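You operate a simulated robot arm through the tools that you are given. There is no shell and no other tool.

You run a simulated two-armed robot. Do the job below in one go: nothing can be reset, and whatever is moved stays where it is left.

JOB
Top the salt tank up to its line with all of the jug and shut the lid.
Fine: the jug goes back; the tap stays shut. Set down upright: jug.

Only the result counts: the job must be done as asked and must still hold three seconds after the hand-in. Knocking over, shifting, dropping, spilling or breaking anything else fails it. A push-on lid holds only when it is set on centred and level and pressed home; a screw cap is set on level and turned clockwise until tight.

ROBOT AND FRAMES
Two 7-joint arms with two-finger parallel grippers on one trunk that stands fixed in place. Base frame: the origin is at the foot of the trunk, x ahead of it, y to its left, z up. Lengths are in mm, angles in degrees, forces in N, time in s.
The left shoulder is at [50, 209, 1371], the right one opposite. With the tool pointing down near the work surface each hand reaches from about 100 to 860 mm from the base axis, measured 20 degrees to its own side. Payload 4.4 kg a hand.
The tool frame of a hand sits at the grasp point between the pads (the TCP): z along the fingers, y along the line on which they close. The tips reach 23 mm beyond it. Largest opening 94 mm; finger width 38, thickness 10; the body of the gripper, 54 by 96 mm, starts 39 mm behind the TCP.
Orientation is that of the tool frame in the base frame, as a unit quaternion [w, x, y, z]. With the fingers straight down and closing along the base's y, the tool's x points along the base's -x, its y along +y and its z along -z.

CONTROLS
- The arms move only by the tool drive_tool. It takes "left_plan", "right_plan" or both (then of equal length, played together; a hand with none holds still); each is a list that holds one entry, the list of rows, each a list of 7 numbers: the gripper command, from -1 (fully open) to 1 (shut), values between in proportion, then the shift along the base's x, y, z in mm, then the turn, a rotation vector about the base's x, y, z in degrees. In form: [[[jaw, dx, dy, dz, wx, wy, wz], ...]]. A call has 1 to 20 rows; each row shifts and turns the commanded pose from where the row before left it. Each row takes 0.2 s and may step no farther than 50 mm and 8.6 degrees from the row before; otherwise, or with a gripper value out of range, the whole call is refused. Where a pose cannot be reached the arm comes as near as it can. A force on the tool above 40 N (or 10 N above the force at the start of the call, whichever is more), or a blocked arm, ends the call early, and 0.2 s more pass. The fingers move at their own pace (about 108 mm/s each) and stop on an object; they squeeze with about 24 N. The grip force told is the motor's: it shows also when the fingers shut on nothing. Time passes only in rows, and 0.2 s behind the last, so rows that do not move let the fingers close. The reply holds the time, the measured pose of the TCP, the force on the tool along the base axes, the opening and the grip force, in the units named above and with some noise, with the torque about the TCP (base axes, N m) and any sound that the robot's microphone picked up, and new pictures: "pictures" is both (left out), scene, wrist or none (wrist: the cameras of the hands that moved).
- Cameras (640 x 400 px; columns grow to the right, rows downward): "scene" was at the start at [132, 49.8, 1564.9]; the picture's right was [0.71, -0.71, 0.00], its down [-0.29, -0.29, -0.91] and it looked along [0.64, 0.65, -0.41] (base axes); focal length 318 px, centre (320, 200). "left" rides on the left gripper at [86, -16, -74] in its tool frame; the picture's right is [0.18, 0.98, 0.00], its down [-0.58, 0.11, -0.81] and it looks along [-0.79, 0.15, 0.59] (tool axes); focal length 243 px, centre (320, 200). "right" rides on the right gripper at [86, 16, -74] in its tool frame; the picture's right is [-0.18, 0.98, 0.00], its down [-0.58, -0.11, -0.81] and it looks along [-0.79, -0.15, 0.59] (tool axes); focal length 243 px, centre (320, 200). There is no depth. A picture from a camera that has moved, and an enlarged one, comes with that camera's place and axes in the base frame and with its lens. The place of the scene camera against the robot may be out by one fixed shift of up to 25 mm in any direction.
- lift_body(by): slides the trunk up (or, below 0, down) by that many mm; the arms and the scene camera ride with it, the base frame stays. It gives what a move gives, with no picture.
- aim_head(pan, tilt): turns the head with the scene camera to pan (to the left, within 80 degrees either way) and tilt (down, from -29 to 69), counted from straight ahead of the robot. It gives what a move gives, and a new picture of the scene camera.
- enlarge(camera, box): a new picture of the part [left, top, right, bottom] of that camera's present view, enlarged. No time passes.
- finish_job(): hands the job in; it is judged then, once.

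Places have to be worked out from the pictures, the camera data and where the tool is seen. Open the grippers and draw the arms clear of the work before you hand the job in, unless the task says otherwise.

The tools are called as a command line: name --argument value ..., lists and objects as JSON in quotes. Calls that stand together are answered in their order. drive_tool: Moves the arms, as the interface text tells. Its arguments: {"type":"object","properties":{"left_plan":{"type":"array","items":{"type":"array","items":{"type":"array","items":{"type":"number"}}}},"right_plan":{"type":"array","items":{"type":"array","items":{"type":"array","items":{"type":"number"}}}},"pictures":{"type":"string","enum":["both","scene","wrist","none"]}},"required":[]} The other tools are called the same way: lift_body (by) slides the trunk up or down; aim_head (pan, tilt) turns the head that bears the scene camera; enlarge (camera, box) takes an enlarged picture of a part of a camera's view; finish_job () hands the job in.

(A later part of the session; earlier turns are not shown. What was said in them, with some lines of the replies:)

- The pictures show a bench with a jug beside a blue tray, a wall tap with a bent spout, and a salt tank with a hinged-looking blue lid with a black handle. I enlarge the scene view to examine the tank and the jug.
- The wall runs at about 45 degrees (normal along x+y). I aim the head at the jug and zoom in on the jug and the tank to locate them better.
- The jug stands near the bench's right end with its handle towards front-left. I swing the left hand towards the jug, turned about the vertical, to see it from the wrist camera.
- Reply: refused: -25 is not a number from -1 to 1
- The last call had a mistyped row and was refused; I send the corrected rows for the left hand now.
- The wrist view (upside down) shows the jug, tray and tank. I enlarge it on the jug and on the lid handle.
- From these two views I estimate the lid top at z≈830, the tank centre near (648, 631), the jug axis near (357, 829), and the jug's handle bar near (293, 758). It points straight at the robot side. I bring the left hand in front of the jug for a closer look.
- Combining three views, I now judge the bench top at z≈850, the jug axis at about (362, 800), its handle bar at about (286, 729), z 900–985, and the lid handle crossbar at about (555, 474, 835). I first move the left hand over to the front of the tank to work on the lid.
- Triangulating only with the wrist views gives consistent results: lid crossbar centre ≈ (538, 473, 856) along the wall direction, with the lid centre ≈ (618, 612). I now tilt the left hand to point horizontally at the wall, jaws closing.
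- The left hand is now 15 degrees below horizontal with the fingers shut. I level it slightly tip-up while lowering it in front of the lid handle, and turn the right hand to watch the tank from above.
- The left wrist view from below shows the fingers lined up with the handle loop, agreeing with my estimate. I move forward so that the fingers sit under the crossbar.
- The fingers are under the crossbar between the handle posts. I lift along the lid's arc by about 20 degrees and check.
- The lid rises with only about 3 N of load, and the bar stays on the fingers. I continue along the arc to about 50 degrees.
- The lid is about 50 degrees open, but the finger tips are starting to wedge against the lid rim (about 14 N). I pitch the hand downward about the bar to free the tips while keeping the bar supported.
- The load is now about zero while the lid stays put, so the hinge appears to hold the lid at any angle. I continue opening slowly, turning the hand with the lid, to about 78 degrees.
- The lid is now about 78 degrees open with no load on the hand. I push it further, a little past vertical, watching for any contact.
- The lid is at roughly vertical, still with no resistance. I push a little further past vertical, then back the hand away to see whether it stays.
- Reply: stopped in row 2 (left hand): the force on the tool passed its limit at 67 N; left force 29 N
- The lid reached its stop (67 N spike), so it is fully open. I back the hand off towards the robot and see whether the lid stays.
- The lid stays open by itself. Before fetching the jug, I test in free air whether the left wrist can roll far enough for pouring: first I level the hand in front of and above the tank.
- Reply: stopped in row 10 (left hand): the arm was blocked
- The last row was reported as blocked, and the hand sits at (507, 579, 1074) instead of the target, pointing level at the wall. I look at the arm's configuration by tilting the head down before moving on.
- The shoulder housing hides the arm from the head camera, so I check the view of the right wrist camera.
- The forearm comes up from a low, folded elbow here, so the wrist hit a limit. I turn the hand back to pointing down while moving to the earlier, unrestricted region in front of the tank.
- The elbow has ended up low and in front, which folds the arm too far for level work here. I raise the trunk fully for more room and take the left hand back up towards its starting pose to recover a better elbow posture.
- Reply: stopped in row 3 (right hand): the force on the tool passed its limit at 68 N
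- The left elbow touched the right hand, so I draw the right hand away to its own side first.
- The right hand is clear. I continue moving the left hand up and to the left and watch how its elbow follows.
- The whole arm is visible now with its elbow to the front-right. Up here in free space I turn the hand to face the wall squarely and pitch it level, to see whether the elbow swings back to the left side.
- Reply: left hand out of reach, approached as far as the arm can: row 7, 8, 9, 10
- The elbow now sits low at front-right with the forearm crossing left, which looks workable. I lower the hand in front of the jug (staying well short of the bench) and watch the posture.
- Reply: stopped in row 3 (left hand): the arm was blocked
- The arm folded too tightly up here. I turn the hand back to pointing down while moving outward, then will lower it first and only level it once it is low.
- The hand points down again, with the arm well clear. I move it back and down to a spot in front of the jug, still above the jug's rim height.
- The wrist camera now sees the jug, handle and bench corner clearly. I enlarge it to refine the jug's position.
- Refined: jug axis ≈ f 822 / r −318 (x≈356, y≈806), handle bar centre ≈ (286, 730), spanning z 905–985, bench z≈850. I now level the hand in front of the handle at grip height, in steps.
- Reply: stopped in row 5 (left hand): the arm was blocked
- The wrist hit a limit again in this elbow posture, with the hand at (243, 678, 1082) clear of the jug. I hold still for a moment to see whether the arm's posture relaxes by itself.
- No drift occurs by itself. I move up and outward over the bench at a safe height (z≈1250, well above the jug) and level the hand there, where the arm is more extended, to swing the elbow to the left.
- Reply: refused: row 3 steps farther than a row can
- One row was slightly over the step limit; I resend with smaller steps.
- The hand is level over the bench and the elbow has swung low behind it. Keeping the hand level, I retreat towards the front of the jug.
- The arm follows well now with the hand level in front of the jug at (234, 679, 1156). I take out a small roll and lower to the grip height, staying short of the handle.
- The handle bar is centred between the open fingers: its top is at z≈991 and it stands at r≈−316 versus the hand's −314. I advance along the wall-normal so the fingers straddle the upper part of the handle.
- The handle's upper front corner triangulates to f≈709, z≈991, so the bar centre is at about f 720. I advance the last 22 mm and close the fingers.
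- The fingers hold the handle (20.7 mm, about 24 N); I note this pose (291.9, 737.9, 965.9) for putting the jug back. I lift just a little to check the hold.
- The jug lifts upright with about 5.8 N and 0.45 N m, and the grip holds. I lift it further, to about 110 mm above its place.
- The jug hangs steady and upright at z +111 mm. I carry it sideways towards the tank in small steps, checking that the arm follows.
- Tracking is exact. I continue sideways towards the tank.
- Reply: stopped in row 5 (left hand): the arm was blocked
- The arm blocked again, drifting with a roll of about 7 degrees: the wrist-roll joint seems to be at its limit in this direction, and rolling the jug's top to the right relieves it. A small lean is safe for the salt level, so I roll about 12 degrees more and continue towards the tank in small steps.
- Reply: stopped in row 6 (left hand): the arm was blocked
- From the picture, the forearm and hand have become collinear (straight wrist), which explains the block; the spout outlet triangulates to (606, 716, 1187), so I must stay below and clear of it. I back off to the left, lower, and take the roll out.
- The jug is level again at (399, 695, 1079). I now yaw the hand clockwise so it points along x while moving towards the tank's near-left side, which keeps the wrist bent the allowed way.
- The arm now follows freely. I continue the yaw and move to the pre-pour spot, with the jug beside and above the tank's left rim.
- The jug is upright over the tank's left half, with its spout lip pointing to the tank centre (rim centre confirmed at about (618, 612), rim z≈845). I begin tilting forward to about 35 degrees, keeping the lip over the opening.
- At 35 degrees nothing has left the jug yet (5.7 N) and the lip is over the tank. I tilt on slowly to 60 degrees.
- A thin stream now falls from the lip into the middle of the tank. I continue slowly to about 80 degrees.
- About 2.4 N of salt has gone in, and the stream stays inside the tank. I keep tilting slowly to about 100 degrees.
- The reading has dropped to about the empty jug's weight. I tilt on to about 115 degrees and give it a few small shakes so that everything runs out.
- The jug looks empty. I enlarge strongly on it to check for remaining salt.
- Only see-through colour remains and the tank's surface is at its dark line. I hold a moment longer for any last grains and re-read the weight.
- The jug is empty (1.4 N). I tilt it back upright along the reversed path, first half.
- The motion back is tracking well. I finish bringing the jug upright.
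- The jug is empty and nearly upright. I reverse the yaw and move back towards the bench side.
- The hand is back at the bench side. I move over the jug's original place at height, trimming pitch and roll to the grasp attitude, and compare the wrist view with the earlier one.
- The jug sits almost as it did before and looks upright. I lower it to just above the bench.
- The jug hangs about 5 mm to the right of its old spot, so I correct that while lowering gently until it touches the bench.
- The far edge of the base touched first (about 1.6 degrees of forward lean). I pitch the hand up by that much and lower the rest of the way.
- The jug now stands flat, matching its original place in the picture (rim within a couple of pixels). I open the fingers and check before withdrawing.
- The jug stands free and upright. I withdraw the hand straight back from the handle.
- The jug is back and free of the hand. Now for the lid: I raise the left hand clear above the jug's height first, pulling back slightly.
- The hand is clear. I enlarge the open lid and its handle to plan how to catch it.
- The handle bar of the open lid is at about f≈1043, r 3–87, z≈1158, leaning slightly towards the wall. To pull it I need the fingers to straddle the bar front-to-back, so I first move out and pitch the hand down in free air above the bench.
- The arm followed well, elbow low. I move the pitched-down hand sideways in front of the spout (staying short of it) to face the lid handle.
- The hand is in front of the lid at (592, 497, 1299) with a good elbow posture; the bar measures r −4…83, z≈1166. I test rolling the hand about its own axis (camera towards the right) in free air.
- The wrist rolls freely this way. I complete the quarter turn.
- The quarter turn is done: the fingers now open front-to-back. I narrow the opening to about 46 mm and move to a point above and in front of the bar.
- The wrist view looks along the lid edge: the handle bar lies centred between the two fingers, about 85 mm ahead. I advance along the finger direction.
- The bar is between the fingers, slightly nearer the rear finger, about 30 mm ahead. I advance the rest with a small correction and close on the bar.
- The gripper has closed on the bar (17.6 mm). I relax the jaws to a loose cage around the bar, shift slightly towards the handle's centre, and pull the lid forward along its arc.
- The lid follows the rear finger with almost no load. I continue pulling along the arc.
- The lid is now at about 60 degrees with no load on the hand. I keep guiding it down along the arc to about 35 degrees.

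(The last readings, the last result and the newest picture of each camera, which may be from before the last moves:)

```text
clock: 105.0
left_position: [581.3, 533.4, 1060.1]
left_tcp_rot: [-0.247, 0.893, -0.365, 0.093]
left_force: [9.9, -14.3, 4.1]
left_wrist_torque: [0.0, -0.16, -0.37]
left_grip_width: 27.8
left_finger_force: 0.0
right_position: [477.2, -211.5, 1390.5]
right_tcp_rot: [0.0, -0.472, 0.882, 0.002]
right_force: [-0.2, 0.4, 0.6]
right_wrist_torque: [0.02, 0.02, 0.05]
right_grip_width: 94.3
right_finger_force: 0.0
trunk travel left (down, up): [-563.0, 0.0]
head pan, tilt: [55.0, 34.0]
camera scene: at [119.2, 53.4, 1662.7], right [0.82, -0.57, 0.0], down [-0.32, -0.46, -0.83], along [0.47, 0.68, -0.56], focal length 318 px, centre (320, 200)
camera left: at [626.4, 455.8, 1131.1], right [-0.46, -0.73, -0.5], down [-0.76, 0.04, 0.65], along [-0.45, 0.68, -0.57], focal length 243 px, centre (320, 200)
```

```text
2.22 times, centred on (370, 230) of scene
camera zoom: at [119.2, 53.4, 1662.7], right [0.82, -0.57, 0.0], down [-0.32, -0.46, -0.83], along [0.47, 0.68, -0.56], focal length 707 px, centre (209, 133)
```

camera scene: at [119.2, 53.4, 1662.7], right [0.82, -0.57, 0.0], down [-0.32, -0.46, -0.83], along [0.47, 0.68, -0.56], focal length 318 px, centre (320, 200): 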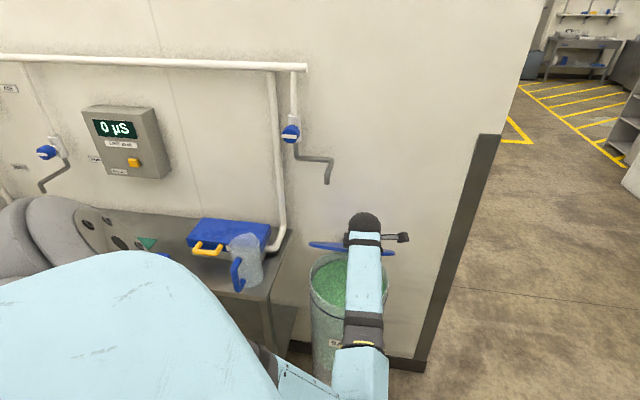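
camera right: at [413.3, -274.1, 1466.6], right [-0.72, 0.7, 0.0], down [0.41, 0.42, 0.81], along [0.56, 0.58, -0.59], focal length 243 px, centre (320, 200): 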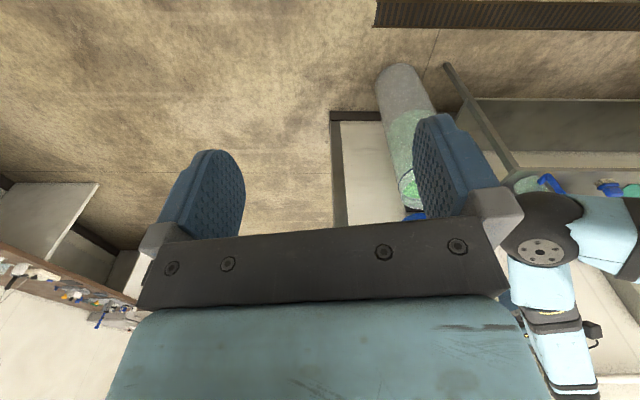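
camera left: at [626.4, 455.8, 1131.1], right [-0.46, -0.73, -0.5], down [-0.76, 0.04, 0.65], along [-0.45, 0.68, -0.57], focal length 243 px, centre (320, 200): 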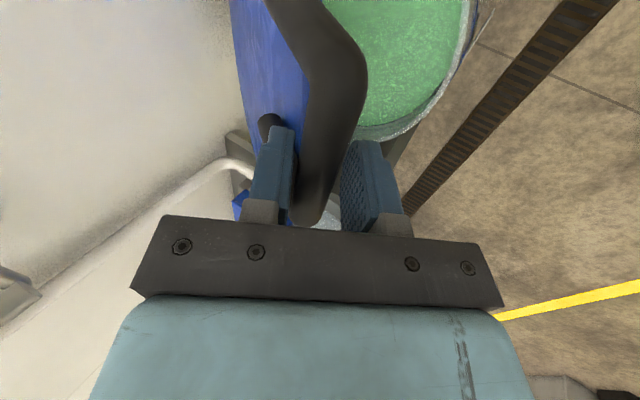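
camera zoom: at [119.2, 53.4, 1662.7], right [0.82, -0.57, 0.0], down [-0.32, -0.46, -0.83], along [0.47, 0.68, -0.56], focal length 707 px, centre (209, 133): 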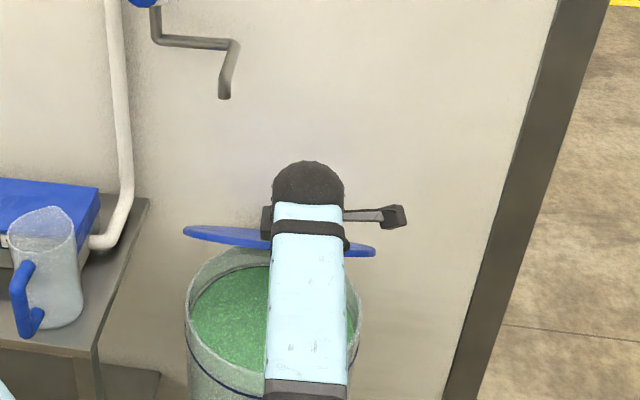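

The hand is being pushed sideways (17 N along the wall): the arm is at a limit this close in, while the lid is at about 38 degrees. I open the jaws and lift straight up off the bar.

drive_tool --left_plan '[[[0.1, 2, 8, 12, 0, 0, 0], [-0.3, 2, 6, 10, 0, 0, 0], [-1, 0, 0, 15, 0, 0, 0], [-1, 0, 0, 25, 0, 0, 0], [-1, 0, 0, 25, 0, 0, 0], [-1, 0, 0, 25, 0, 0, 0]]]' --pictures "both"

enlarge --camera "scene" --box '[300, 140, 440, 320]'

```text
clock: 106.4
left_position: [581.5, 533.9, 1157.1]
left_tcp_rot: [-0.231, 0.895, -0.369, 0.093]
left_force: [0.1, 0.5, -0.4]
left_wrist_torque: [0.02, -0.02, -0.01]
left_grip_width: 94.0
left_finger_force: 0.0
right_position: [475.4, -208.9, 1391.8]
right_tcp_rot: [-0.001, -0.472, 0.882, 0.001]
right_force: [0.9, 0.5, -0.6]
right_wrist_torque: [-0.04, 0.02, -0.01]
right_grip_width: 93.8
right_finger_force: 0.1
trunk travel left (down, up): [-563.0, 0.0]
head pan, tilt: [55.0, 34.0]
camera scene: at [117.3, 56.8, 1662.5], right [0.82, -0.57, 0.0], down [-0.32, -0.46, -0.83], along [0.48, 0.68, -0.56], focal length 318 px, centre (320, 200)
camera left: at [626.5, 457.0, 1230.3], right [-0.48, -0.74, -0.48], down [-0.75, 0.06, 0.66], along [-0.46, 0.67, -0.59], focal length 243 px, centre (320, 200)
```

scene: 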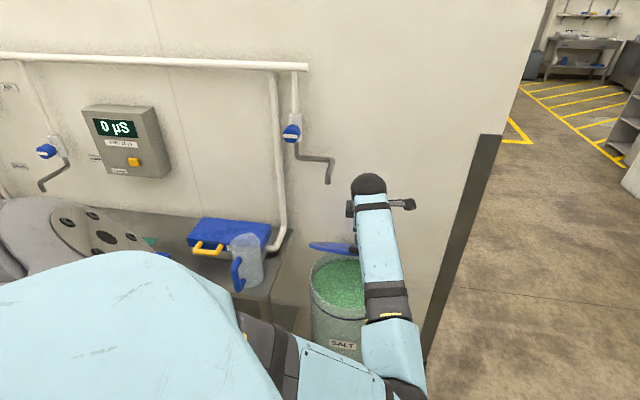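
left: 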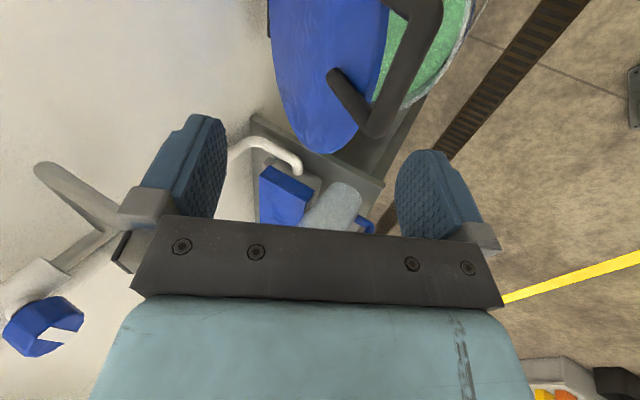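

```text
2.22 times, centred on (370, 230) of scene
camera zoom: at [117.3, 56.8, 1662.5], right [0.82, -0.57, 0.0], down [-0.32, -0.46, -0.83], along [0.48, 0.68, -0.56], focal length 707 px, centre (209, 133)
```

zoom: 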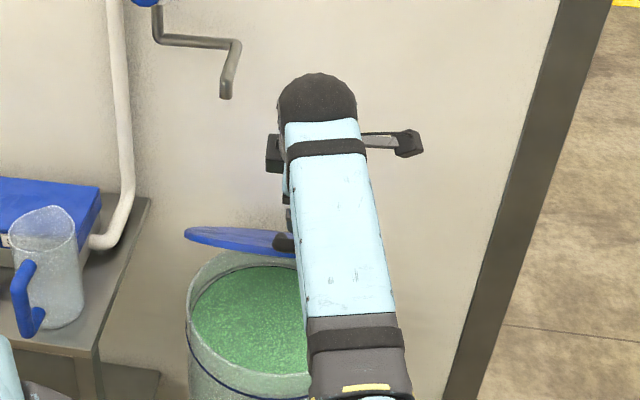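

The lid rests by itself at about 39 degrees and the hand is free. I raise it, close the fingers and undo the roll so I can push the lid down from above in the posture that worked for pouring.

drive_tool --left_plan '[[[1, 0, 0, 30, 0, 0, 0], [1, 0, 0, 35, 0, 0, 0], [1, 0, 0, 20, 0, 0, 0], [1, 0, 0, 0, 2.77, 2.74, -7.21], [1, 0, 0, 0, 2.77, 2.74, -7.21], [1, 0, 0, 0, 2.77, 2.74, -7.21], [1, 0, 0, 0, 2.77, 2.74, -7.21], [1, 0, 0, 0, 2.77, 2.74, -7.21], [1, 0, 0, 0, 2.77, 2.74, -7.21], [1, 0, 0, 0, 2.77, 2.74, -7.21], [1, 0, 0, 0, 2.77, 2.74, -7.21], [1, 0, 0, 0, 2.77, 2.74, -7.21], [1, 0, 0, 0, 2.77, 2.74, -7.21], [1, 0, 0, 0, 2.77, 2.74, -7.21]]]' --pictures "both"

```text
clock: 109.4
left_position: [583.1, 527.3, 1237.7]
left_tcp_rot: [0.226, -0.369, 0.897, 0.092]
left_force: [0.2, -0.7, -0.1]
left_wrist_torque: [-0.02, -0.03, -0.01]
left_grip_width: 0.0
left_finger_force: 24.2
right_position: [475.0, -208.9, 1391.3]
right_tcp_rot: [-0.001, -0.471, 0.882, 0.001]
right_force: [-0.3, 0.4, 0.4]
right_wrist_torque: [0.01, 0.0, 0.02]
right_grip_width: 94.0
right_finger_force: 0.2
trunk travel left (down, up): [-563.0, 0.0]
head pan, tilt: [55.0, 34.0]
camera scene: at [117.5, 57.4, 1662.5], right [0.82, -0.57, 0.0], down [-0.32, -0.46, -0.83], along [0.48, 0.68, -0.56], focal length 318 px, centre (320, 200)
camera left: at [513.8, 436.8, 1264.7], right [-0.8, 0.59, -0.09], down [0.01, 0.17, 0.99], along [0.59, 0.79, -0.14], focal length 243 px, centre (320, 200)
```

scene: 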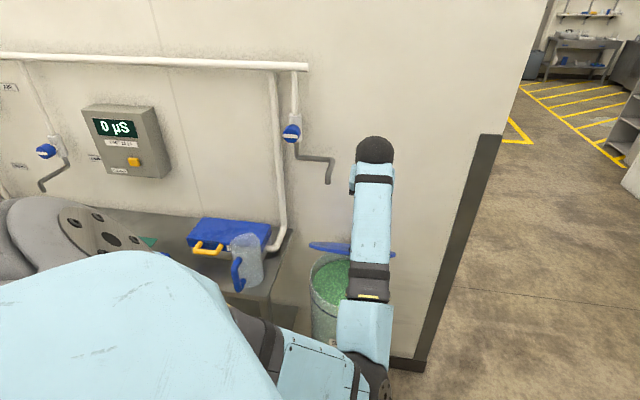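
left: 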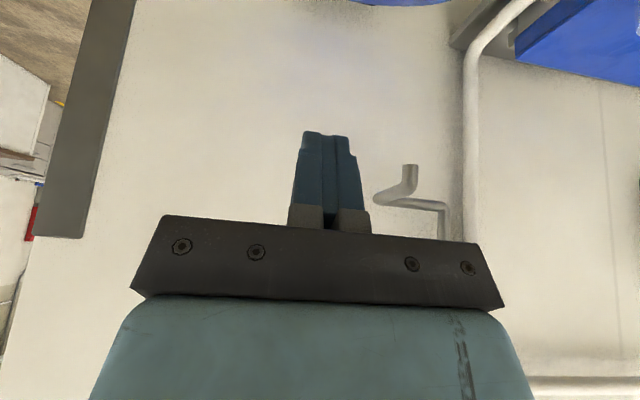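

The hand is upright again with closed fingers. I yaw it to the pouring heading and pitch it to point straight down, moving above the left half of the lid.

drive_tool --left_plan '[[[1, -7, 12, -8, 0, 0, -6.6], [1, -7, 12, -8, 0, 0, -6.6], [1, -7, 12, -8, 0, 0, -6.6], [1, -7, 12, -8, 0, 0, -6.6], [1, -7, 12, -8, 0, 0, -6.6], [1, -7, 12, -8, 0, 0, -6.6], [1, 3, 0, -5, -0.65, 6.97, 0], [1, 3, 0, -5, -0.65, 6.97, 0], [1, 3, 0, -5, -0.65, 6.97, 0], [1, 3, 0, -5, -0.65, 6.97, 0]]]' --pictures "both"

enlarge --camera "scene" --box '[280, 140, 440, 320]'

```text
clock: 111.6
left_position: [552.9, 600.4, 1168.1]
left_tcp_rot: [0.002, -0.046, 0.999, -0.003]
left_force: [-0.6, 1.0, -0.8]
left_wrist_torque: [-0.01, 0.0, -0.01]
left_grip_width: 0.1
left_finger_force: 24.1
right_position: [475.8, -207.4, 1392.7]
right_tcp_rot: [0.0, -0.472, 0.882, 0.0]
right_force: [-0.6, -0.4, 0.9]
right_wrist_torque: [-0.02, -0.01, 0.01]
right_grip_width: 93.9
right_finger_force: 0.0
trunk travel left (down, up): [-563.0, 0.0]
head pan, tilt: [55.0, 34.0]
camera scene: at [117.1, 58.7, 1662.4], right [0.82, -0.57, 0.0], down [-0.32, -0.46, -0.83], along [0.48, 0.68, -0.56], focal length 318 px, centre (320, 200)
camera left: at [466.5, 575.4, 1244.2], right [-0.27, 0.96, -0.01], down [0.57, 0.16, 0.81], along [0.78, 0.22, -0.59], focal length 243 px, centre (320, 200)
```

scene: 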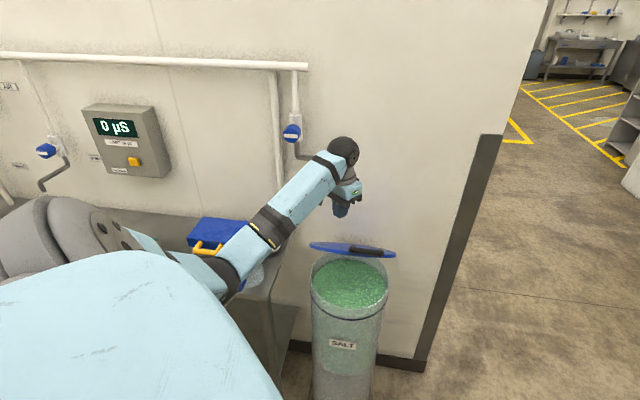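
left: 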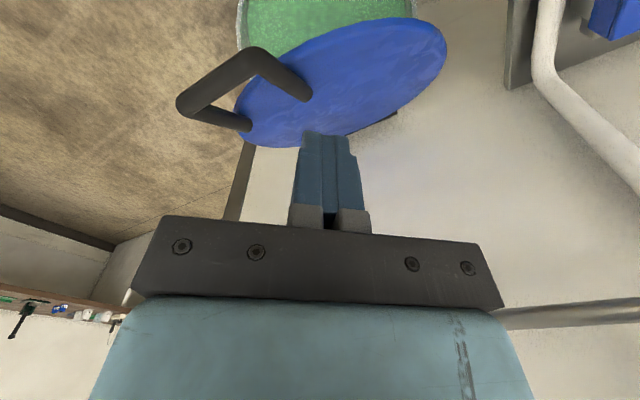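

```text
2.22 times, centred on (360, 230) of scene
camera zoom: at [117.1, 58.7, 1662.4], right [0.82, -0.57, 0.0], down [-0.32, -0.46, -0.83], along [0.48, 0.68, -0.56], focal length 707 px, centre (231, 133)
```

zoom: 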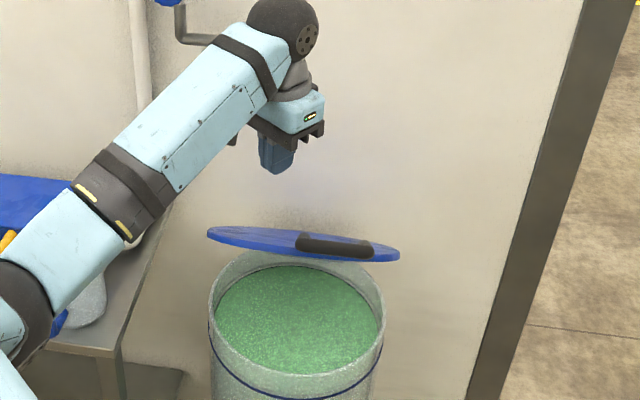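

The lid still rests at about 40 degrees and the hand points straight down above it. I centre the fingertips over the lid's upper area and lower slowly to push it.

drive_tool --left_plan '[[[1, 14, 4, -10, 0, 0, 0], [1, 13, 4, -20, 0, 0, 0], [1, 0, 0, -25, 0, 0, 0], [1, 0, 0, -25, 0, 0, 0], [1, 0, 0, -20, 0, 0, 0], [1, 0, 0, -15, 0, 0, 0], [1, 0, 0, -15, 0, 0, 0]]]' --pictures "both"

enlarge --camera "scene" --box '[280, 160, 440, 320]'

```text
clock: 113.2
left_position: [579.9, 606.4, 1041.5]
left_tcp_rot: [0.003, -0.044, 0.999, -0.001]
left_force: [0.1, -0.4, -0.1]
left_wrist_torque: [-0.03, 0.02, -0.02]
left_grip_width: 0.0
left_finger_force: 24.3
right_position: [476.0, -208.7, 1391.3]
right_tcp_rot: [0.0, -0.471, 0.882, 0.001]
right_force: [0.5, -0.3, 0.0]
right_wrist_torque: [-0.02, 0.0, 0.0]
right_grip_width: 94.5
right_finger_force: 0.1
trunk travel left (down, up): [-563.0, 0.0]
head pan, tilt: [55.0, 34.0]
camera scene: at [117.9, 57.5, 1662.4], right [0.82, -0.57, 0.0], down [-0.32, -0.46, -0.83], along [0.48, 0.68, -0.56], focal length 318 px, centre (320, 200)
camera left: at [493.8, 582.8, 1116.8], right [-0.27, 0.96, 0.0], down [0.56, 0.16, 0.81], along [0.78, 0.22, -0.59], focal length 243 px, centre (320, 200)
```

scene: 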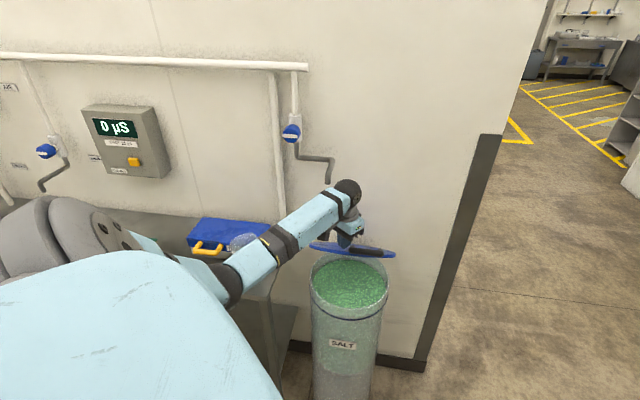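
left: 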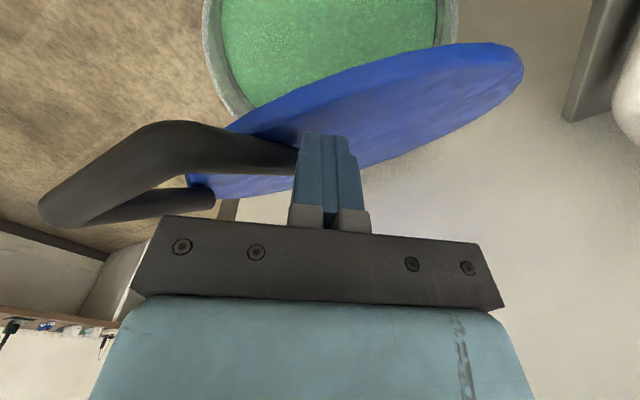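

```text
2.50 times, centred on (360, 240) of scene
camera zoom: at [117.9, 57.5, 1662.4], right [0.82, -0.57, 0.0], down [-0.32, -0.46, -0.83], along [0.48, 0.68, -0.56], focal length 795 px, centre (220, 100)
```

zoom: 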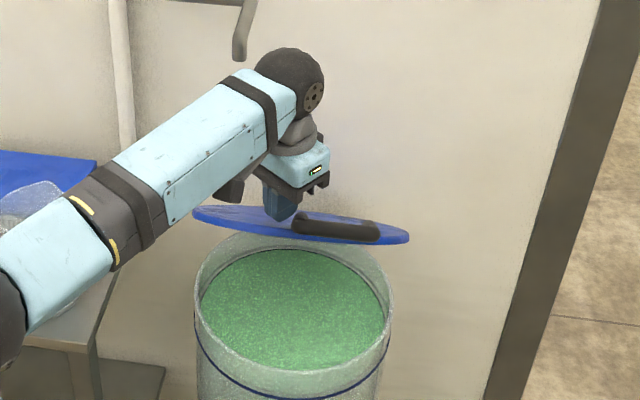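

The fingertips are just above the lid but beside the handle's left post, so I shift about 25 mm left, then continue down in small steps.

drive_tool --left_plan '[[[1, -8, 8, 8, 0, 0, 0], [1, -9, 9, 0, 0, 0, 0], [1, 0, 0, -12, 0, 0, 0], [1, 0, 0, -12, 0, 0, 0], [1, 0, 0, -12, 0, 0, 0], [1, 0, 0, -12, 0, 0, 0]]]' --pictures "both"

enlarge --camera "scene" --box '[280, 160, 440, 320]'

```text
clock: 114.6
left_position: [562.5, 624.5, 1001.6]
left_tcp_rot: [0.003, -0.044, 0.999, -0.002]
left_force: [0.0, 0.1, 0.1]
left_wrist_torque: [0.01, 0.0, -0.02]
left_grip_width: 0.0
left_finger_force: 24.3
right_position: [475.1, -208.6, 1392.4]
right_tcp_rot: [0.0, -0.471, 0.882, 0.001]
right_force: [0.1, -0.1, 0.9]
right_wrist_torque: [-0.02, 0.02, -0.03]
right_grip_width: 94.0
right_finger_force: 0.1
trunk travel left (down, up): [-563.0, 0.0]
head pan, tilt: [55.0, 34.0]
camera scene: at [117.9, 57.0, 1662.4], right [0.82, -0.57, 0.0], down [-0.32, -0.46, -0.83], along [0.48, 0.68, -0.56], focal length 318 px, centre (320, 200)
camera left: at [477.1, 600.2, 1076.0], right [-0.27, 0.96, 0.0], down [0.56, 0.16, 0.81], along [0.78, 0.22, -0.59], focal length 243 px, centre (320, 200)
```

scene: 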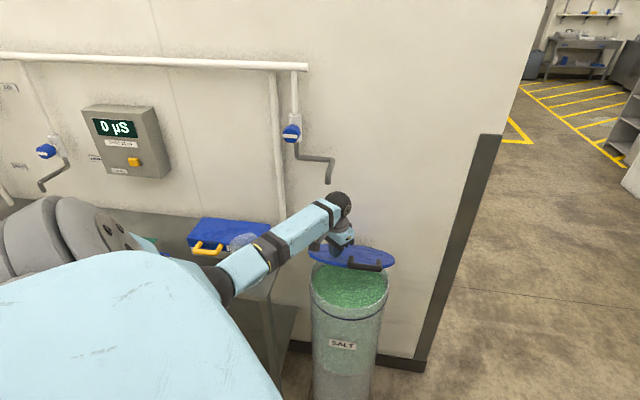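
left: 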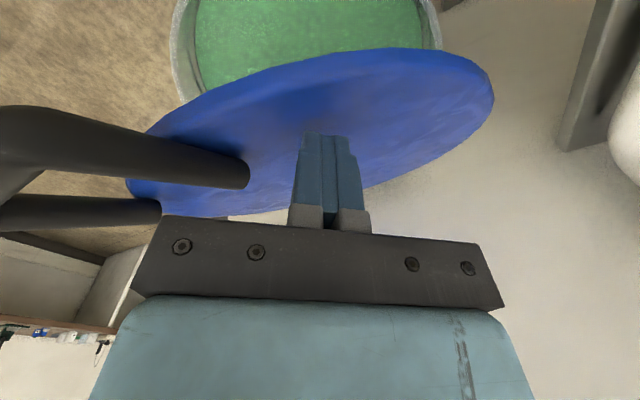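

```text
2.50 times, centred on (360, 240) of scene
camera zoom: at [117.9, 57.0, 1662.4], right [0.82, -0.57, 0.0], down [-0.32, -0.46, -0.83], along [0.48, 0.68, -0.56], focal length 795 px, centre (220, 100)
```

zoom: 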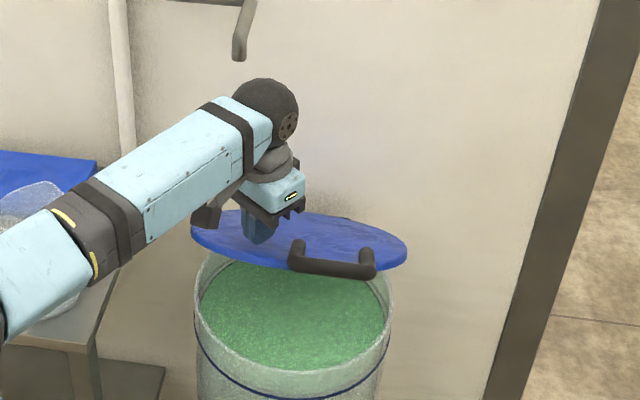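

The fingertips are on the lid and it is closing under light load. I continue pushing down.

drive_tool --left_plan '[[[1, 0, 0, -12, 0, 0, 0], [1, 0, 0, -12, 0, 0, 0], [1, 0, 0, -12, 0, 0, 0], [1, 0, 0, -12, 0, 0, 0], [1, 0, 0, -12, 0, 0, 0], [1, 0, 0, -12, 0, 0, 0]]]' --pictures "both"

enlarge --camera "scene" --box '[280, 180, 440, 340]'

```text
clock: 116.0
left_position: [562.6, 622.7, 928.9]
left_tcp_rot: [0.004, -0.045, 0.999, -0.002]
left_force: [0.0, 0.0, -0.7]
left_wrist_torque: [-0.01, -0.01, 0.0]
left_grip_width: 0.0
left_finger_force: 23.8
right_position: [475.6, -209.0, 1391.9]
right_tcp_rot: [0.0, -0.471, 0.882, 0.0]
right_force: [0.2, -0.3, 0.3]
right_wrist_torque: [0.01, 0.0, -0.01]
right_grip_width: 94.1
right_finger_force: 0.2
trunk travel left (down, up): [-563.0, 0.0]
head pan, tilt: [55.0, 34.0]
camera scene: at [117.8, 57.0, 1662.5], right [0.82, -0.57, 0.0], down [-0.32, -0.46, -0.83], along [0.48, 0.68, -0.56], focal length 318 px, centre (320, 200)
camera left: at [476.5, 598.6, 1004.2], right [-0.27, 0.96, 0.0], down [0.56, 0.16, 0.81], along [0.78, 0.22, -0.59], focal length 243 px, centre (320, 200)
```

scene: 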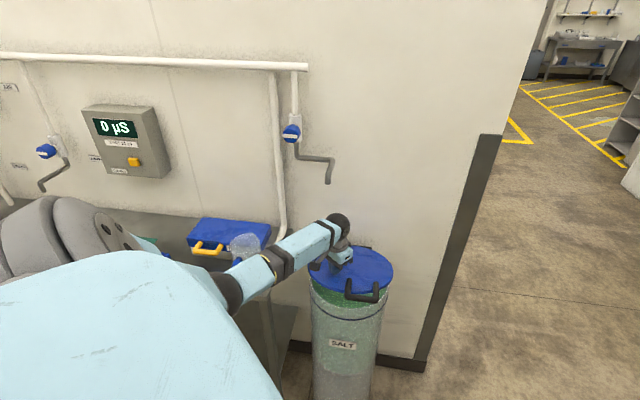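
left: 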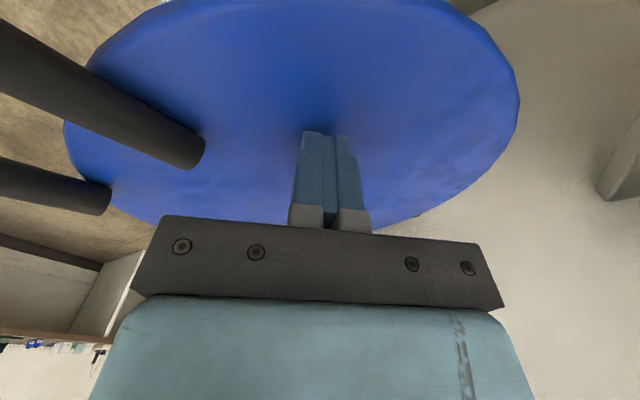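

```text
2.50 times, centred on (360, 260) of scene
camera zoom: at [117.8, 57.0, 1662.5], right [0.82, -0.57, 0.0], down [-0.32, -0.46, -0.83], along [0.48, 0.68, -0.56], focal length 795 px, centre (220, 50)
```

zoom: 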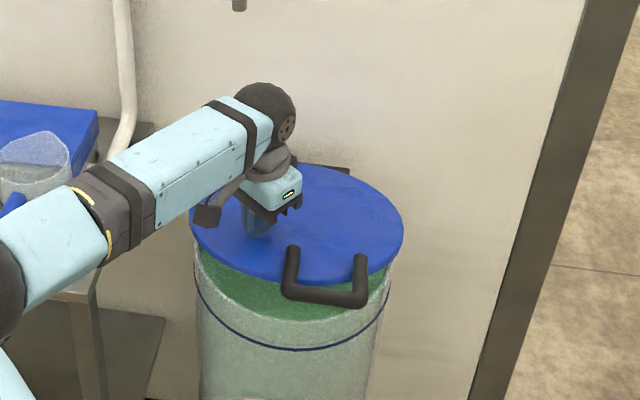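

The lid is about 10 degrees from closed. I press on down in smaller steps until it is home.

drive_tool --left_plan '[[[1, 0, 0, -8, 0, 0, 0], [1, 0, 0, -8, 0, 0, 0], [1, 0, 0, -8, 0, 0, 0], [1, 0, 0, -8, 0, 0, 0], [1, 0, 0, -6, 0, 0, 0], [1, 0, 0, -5, 0, 0, 0]]]' --pictures "both"

enlarge --camera "scene" --box '[280, 180, 440, 340]'

```text
clock: 117.4
left_position: [562.6, 623.3, 886.1]
left_tcp_rot: [0.004, -0.044, 0.999, -0.002]
left_force: [-0.4, 0.0, 0.2]
left_wrist_torque: [0.01, 0.03, 0.0]
left_grip_width: 0.0
left_finger_force: 23.8
right_position: [475.8, -208.8, 1391.2]
right_tcp_rot: [0.0, -0.47, 0.883, 0.002]
right_force: [0.4, -0.5, -0.2]
right_wrist_torque: [0.04, 0.01, -0.01]
right_grip_width: 94.2
right_finger_force: 0.0
trunk travel left (down, up): [-563.0, 0.0]
head pan, tilt: [55.0, 34.0]
camera scene: at [117.7, 57.0, 1662.5], right [0.82, -0.57, 0.0], down [-0.32, -0.46, -0.83], along [0.48, 0.68, -0.56], focal length 318 px, centre (320, 200)
camera left: at [476.0, 599.0, 961.3], right [-0.27, 0.96, 0.0], down [0.56, 0.16, 0.81], along [0.78, 0.22, -0.59], focal length 243 px, centre (320, 200)
```

scene: 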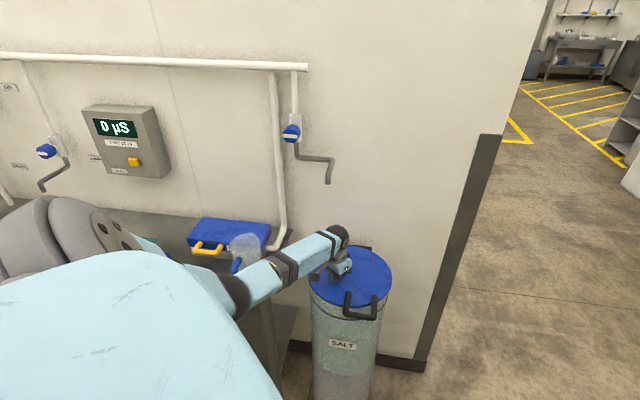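
left: 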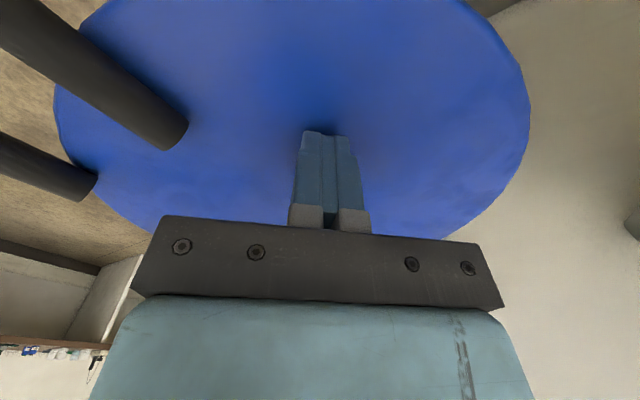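

```text
2.50 times, centred on (360, 260) of scene
camera zoom: at [117.7, 57.0, 1662.5], right [0.82, -0.57, 0.0], down [-0.32, -0.46, -0.83], along [0.48, 0.68, -0.56], focal length 795 px, centre (220, 50)
```

zoom: 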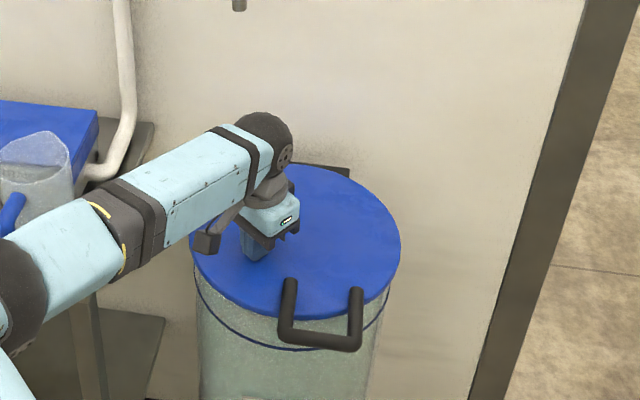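

The lid looks down, but there is no push-back yet. I press further in 3 mm steps until I feel the stop.

drive_tool --left_plan '[[[1, 0, 0, -3, 0, 0, 0], [1, 0, 0, -3, 0, 0, 0], [1, 0, 0, -3, 0, 0, 0]]]' --pictures "none"

```text
clock: 118.2
left_position: [563.3, 622.5, 876.9]
left_tcp_rot: [0.002, -0.045, 0.999, -0.002]
left_force: [0.3, -0.1, 0.6]
left_wrist_torque: [0.02, -0.02, 0.01]
left_grip_width: 0.0
left_finger_force: 24.1
right_position: [475.2, -208.2, 1391.9]
right_tcp_rot: [-0.001, -0.472, 0.882, 0.0]
right_force: [-0.3, 0.3, 0.2]
right_wrist_torque: [0.01, 0.05, 0.04]
right_grip_width: 94.0
right_finger_force: 0.2
trunk travel left (down, up): [-563.0, 0.0]
head pan, tilt: [55.0, 34.0]
```

Still free movement at z=877; I continue in small steps.

drive_tool --left_plan '[[[1, 0, 0, -3, 0, 0, 0], [1, 0, 0, -3, 0, 0, 0], [1, 0, 0, -2, 0, 0, 0], [1, 0, 0, -2, 0, 0, 0]]]' --pictures "scene"

enlarge --camera "scene" --box '[280, 200, 440, 340]'

```text
clock: 119.4
left_position: [564.1, 623.9, 875.6]
left_tcp_rot: [0.007, -0.045, 0.999, 0.001]
left_force: [-11.6, -7.5, 29.4]
left_wrist_torque: [-0.27, 0.8, 0.06]
left_grip_width: 0.1
left_finger_force: 23.9
right_position: [472.6, -212.1, 1393.0]
right_tcp_rot: [0.001, -0.47, 0.883, 0.001]
right_force: [0.0, -0.1, -0.2]
right_wrist_torque: [0.01, 0.03, 0.05]
right_grip_width: 94.1
right_finger_force: 0.0
trunk travel left (down, up): [-563.0, 0.0]
head pan, tilt: [55.0, 34.0]
stopped in row 4 (left hand): the force on the tool passed its limit at 41 N (the readings are from after the stop); the commanded pose is now the measured one
camera scene: at [113.8, 53.1, 1663.0], right [0.82, -0.57, 0.0], down [-0.32, -0.46, -0.83], along [0.48, 0.68, -0.56], focal length 318 px, centre (320, 200)
```

scene: 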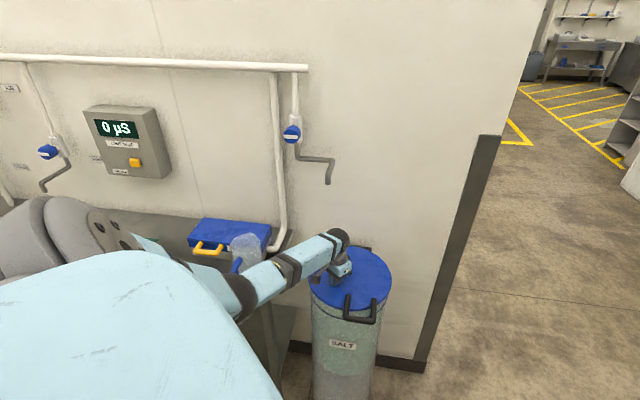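

```text
2.86 times, centred on (360, 270) of scene
camera zoom: at [113.8, 53.1, 1663.0], right [0.82, -0.57, 0.0], down [-0.32, -0.46, -0.83], along [0.48, 0.68, -0.56], focal length 908 px, centre (206, 0)
```

zoom: 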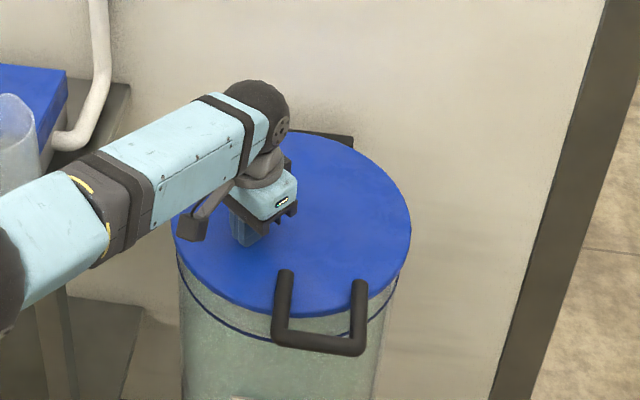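

The lid is pressed home (41 N at z≈875). I lift the hand off and up to see that it stays shut.

drive_tool --left_plan '[[[1, 0, 0, 10, 0, 0, 0], [1, 0, 0, 25, 0, 0, 0], [1, 0, 0, 35, 0, 0, 0], [1, 0, 0, 35, 0, 0, 0], [1, 0, 0, 35, 0, 0, 0], [1, 0, 0, 35, 0, 0, 0], [1, 0, 0, 30, 0, 0, 0]]]' --pictures "both"

enlarge --camera "left" --box '[100, 0, 520, 220]'

```text
clock: 121.0
left_position: [562.6, 625.4, 1076.9]
left_tcp_rot: [0.006, -0.045, 0.999, 0.0]
left_force: [0.0, -0.5, 0.9]
left_wrist_torque: [0.02, 0.0, -0.03]
left_grip_width: 0.0
left_finger_force: 23.9
right_position: [474.2, -210.0, 1392.1]
right_tcp_rot: [0.001, -0.471, 0.882, 0.001]
right_force: [0.2, 0.9, 0.1]
right_wrist_torque: [0.0, -0.02, -0.03]
right_grip_width: 93.9
right_finger_force: 0.0
trunk travel left (down, up): [-563.0, 0.0]
head pan, tilt: [55.0, 34.0]
camera scene: at [116.9, 56.6, 1662.5], right [0.82, -0.57, 0.0], down [-0.32, -0.46, -0.83], along [0.48, 0.68, -0.56], focal length 318 px, centre (320, 200)
camera left: at [477.0, 600.5, 1151.2], right [-0.27, 0.96, 0.0], down [0.56, 0.16, 0.81], along [0.78, 0.22, -0.58], focal length 243 px, centre (320, 200)
```

scene: 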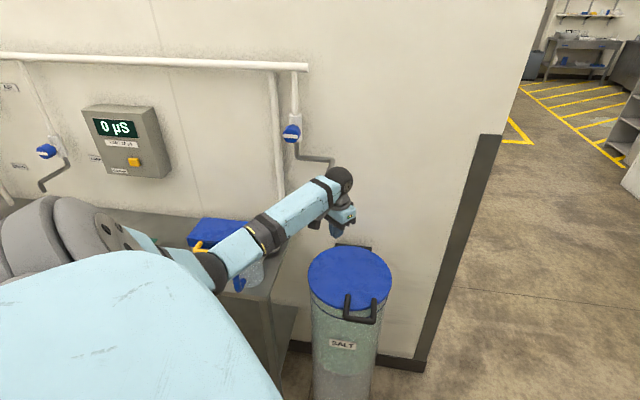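
left: 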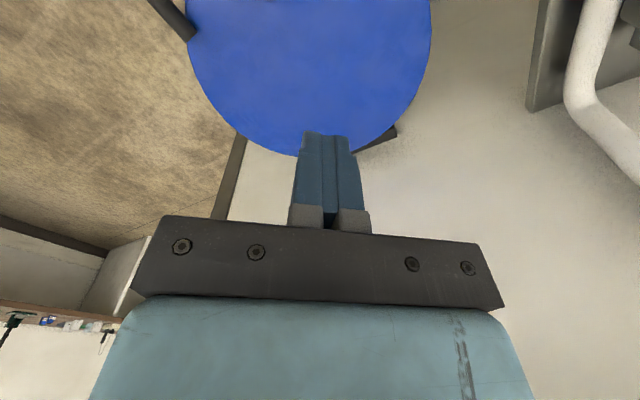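

```text
1.52 times, centred on (310, 110) of left
camera zoom: at [477.0, 600.5, 1151.2], right [-0.27, 0.96, 0.0], down [0.56, 0.16, 0.81], along [0.78, 0.22, -0.58], focal length 370 px, centre (335, 337)
```

zoom: 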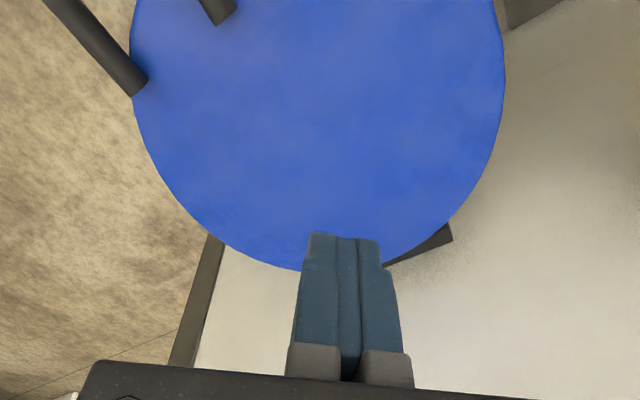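

The lid stays shut after release. I open the left gripper and draw the arm back and up, away from the work.

drive_tool --left_plan '[[[1, -12, -16, 15, 0, 0, 0], [1, -14, -18, 20, 0, 0, 0], [0, -14, -18, 25, 0, 0, 0], [-1, -14, -18, 25, 0, 0, 0], [-1, -14, -18, 25, 0, 0, 0], [-1, -14, -18, 25, 0, 0, 0], [-1, -14, -18, 25, 0, 0, 0], [-1, -14, -10, 25, 0, 0, 0], [-1, -14, 0, 25, 0, 0, 0]]]' --pictures "scene"

aim_head --pan 45 --tilt 36

enlarge --camera "scene" --box '[220, 180, 400, 340]'

```text
clock: 123.0
left_position: [439.1, 489.7, 1285.1]
left_tcp_rot: [0.005, -0.044, 0.999, -0.001]
left_force: [-0.4, 0.3, -0.2]
left_wrist_torque: [0.0, 0.01, 0.0]
left_grip_width: 94.0
left_finger_force: 0.1
right_position: [475.0, -210.0, 1392.4]
right_tcp_rot: [0.0, -0.471, 0.882, 0.0]
right_force: [-0.6, 0.5, -0.5]
right_wrist_torque: [0.02, -0.02, 0.01]
right_grip_width: 94.1
right_finger_force: 0.0
trunk travel left (down, up): [-563.0, 0.0]
head pan, tilt: [55.0, 34.0]
camera scene: at [116.5, 56.8, 1662.5], right [0.82, -0.57, 0.0], down [-0.32, -0.46, -0.83], along [0.48, 0.68, -0.56], focal length 318 px, centre (320, 200)
```

scene: 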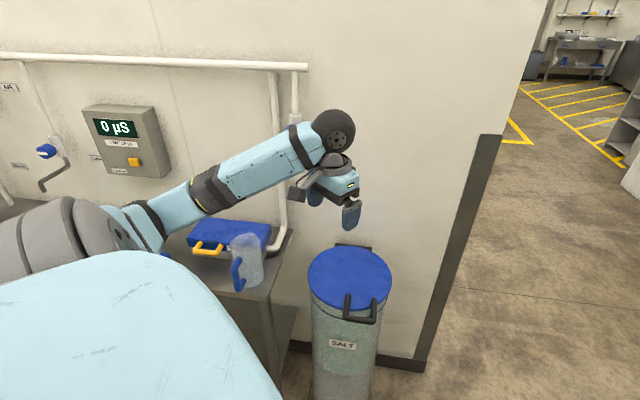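

```text
clock: 123.7
left_position: [441.5, 489.8, 1283.5]
left_tcp_rot: [0.005, -0.045, 0.999, -0.001]
left_force: [0.5, 0.1, 0.8]
left_wrist_torque: [0.01, -0.01, -0.01]
left_grip_width: 94.1
left_finger_force: 0.1
right_position: [473.9, -209.0, 1392.5]
right_tcp_rot: [-0.001, -0.471, 0.882, 0.001]
right_force: [0.1, 0.9, -0.6]
right_wrist_torque: [0.02, -0.01, -0.03]
right_grip_width: 94.0
right_finger_force: 0.0
trunk travel left (down, up): [-563.0, 0.0]
head pan, tilt: [45.0, 36.0]
camera scene: at [128.8, 46.3, 1659.4], right [0.71, -0.71, 0.0], down [-0.42, -0.42, -0.81], along [0.57, 0.57, -0.59], focal length 318 px, centre (320, 200)
```

scene: 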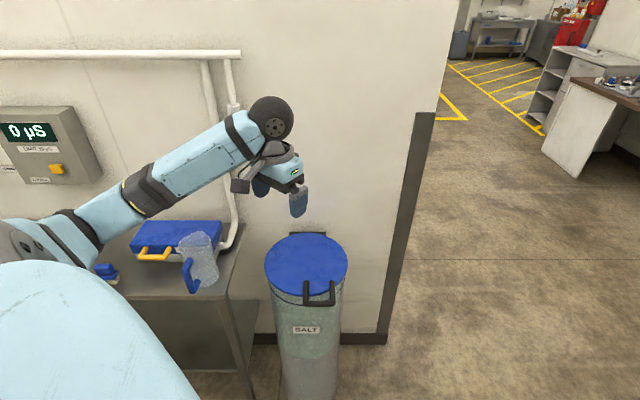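

```text
2.50 times, centred on (310, 260) of scene
camera zoom: at [128.8, 46.3, 1659.4], right [0.71, -0.71, 0.0], down [-0.42, -0.42, -0.81], along [0.57, 0.57, -0.59], focal length 795 px, centre (345, 50)
```

zoom: 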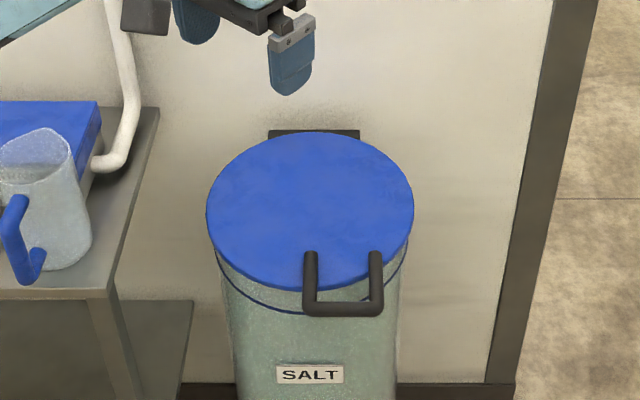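

The lid is closed evenly on the tank. I draw the left arm further up and back, then check the whole scene once more.

drive_tool --left_plan '[[[-1, -10, -5, 25, 0, 0, 0], [-1, -15, -5, 25, 0, 0, 0], [-1, -15, -5, 25, 0, 0, 0], [-1, -15, -5, 25, 0, 0, 0], [-1, -15, 0, 20, 0, 0, 0]]]' --pictures "scene"

enlarge --camera "scene" --box '[80, 180, 360, 340]'

aim_head --pan 62 --tilt 36

enlarge --camera "scene" --box '[180, 60, 420, 240]'

```text
clock: 124.9
left_position: [369.1, 470.6, 1407.5]
left_tcp_rot: [0.006, -0.045, 0.999, 0.0]
left_force: [0.1, -0.4, -0.2]
left_wrist_torque: [0.01, 0.0, 0.0]
left_grip_width: 94.1
left_finger_force: 0.0
right_position: [473.4, -208.8, 1392.2]
right_tcp_rot: [0.0, -0.471, 0.882, 0.001]
right_force: [0.8, -0.1, -0.7]
right_wrist_torque: [-0.01, -0.01, 0.02]
right_grip_width: 94.2
right_finger_force: 0.0
trunk travel left (down, up): [-563.0, 0.0]
head pan, tilt: [45.0, 36.0]
camera scene: at [127.6, 46.1, 1659.5], right [0.71, -0.71, 0.0], down [-0.41, -0.42, -0.81], along [0.57, 0.57, -0.59], focal length 318 px, centre (320, 200)
```

scene: 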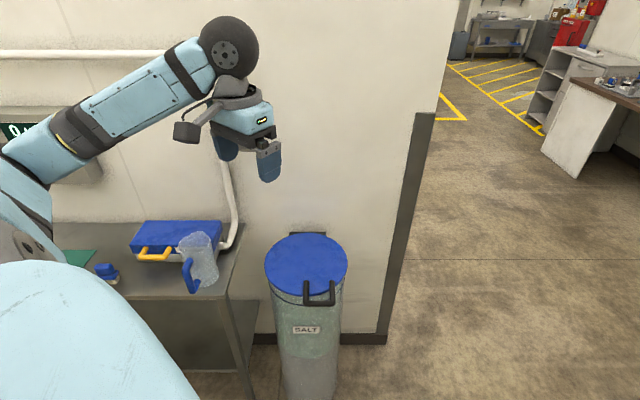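

```text
2.29 times, centred on (220, 260) of scene
camera zoom: at [127.6, 46.1, 1659.5], right [0.71, -0.71, 0.0], down [-0.41, -0.42, -0.81], along [0.57, 0.57, -0.59], focal length 727 px, centre (549, 63)
```

zoom: 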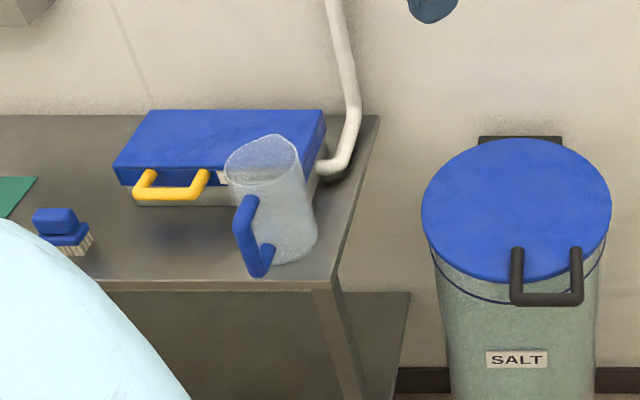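

```text
clock: 125.7
left_position: [371.7, 470.1, 1404.9]
left_tcp_rot: [0.005, -0.045, 0.999, -0.001]
left_force: [1.1, 0.6, 0.6]
left_wrist_torque: [0.0, 0.01, 0.01]
left_grip_width: 93.9
left_finger_force: 0.0
right_position: [475.9, -208.4, 1391.6]
right_tcp_rot: [0.001, -0.471, 0.882, 0.001]
right_force: [0.3, -0.5, -0.5]
right_wrist_torque: [0.02, -0.03, 0.0]
right_grip_width: 93.8
right_finger_force: 0.0
trunk travel left (down, up): [-563.0, 0.0]
head pan, tilt: [62.0, 36.0]
camera scene: at [108.3, 61.7, 1659.4], right [0.88, -0.47, 0.0], down [-0.28, -0.52, -0.81], along [0.38, 0.71, -0.59], focal length 318 px, centre (320, 200)
```

scene: 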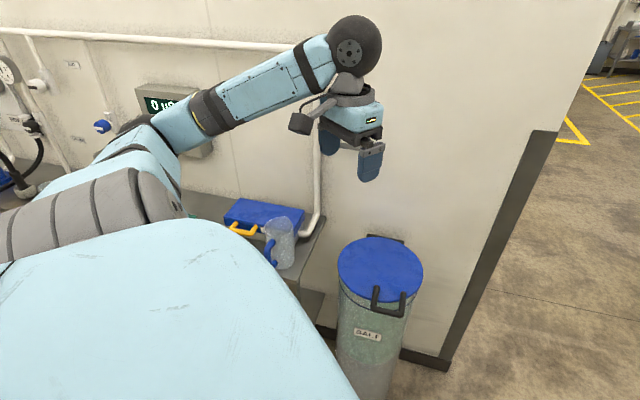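

```text
2.22 times, centred on (300, 150) of scene
camera zoom: at [108.3, 61.7, 1659.4], right [0.88, -0.47, 0.0], down [-0.28, -0.52, -0.81], along [0.38, 0.71, -0.59], focal length 707 px, centre (364, 311)
```

zoom: 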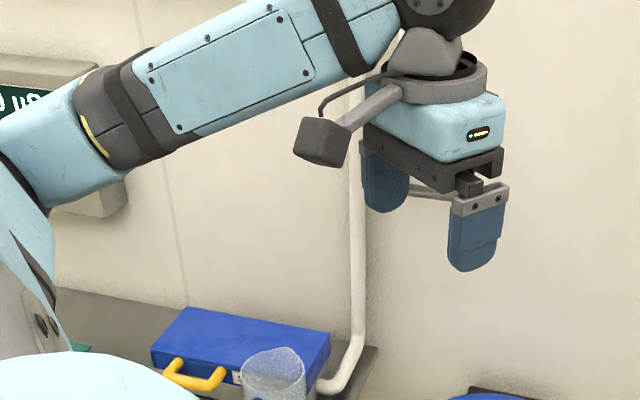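

The jug stands upright and empty in its old place. The lid is shut, the tap was not touched, and both grippers are open and clear. I hand the job in.

finish_job

```text
The job is handed in.
```

I poured all of the jug into the salt tank, shut the lid and handed the job in.

- **Tank:** The stream stayed inside the tank, and I saw no spill. In the last pictures before I closed the lid, the salt surface was at the line.
- **Jug:** It looked empty after the pour and weighed about 1.4 N. It is back on the bench, upright, within a few millimetres of where it started.
- **Lid:** I pressed it down until it stopped (about 41 N). It stayed shut when I lifted the hand off.
- **Tap:** I never touched it. Its knob looked unchanged in the last picture that showed it.

Early on, the left elbow bumped the right hand in mid-air and tripped the force limit. Nothing else was touched, and I moved the right arm out of the way. Both grippers are open and both arms are drawn clear.
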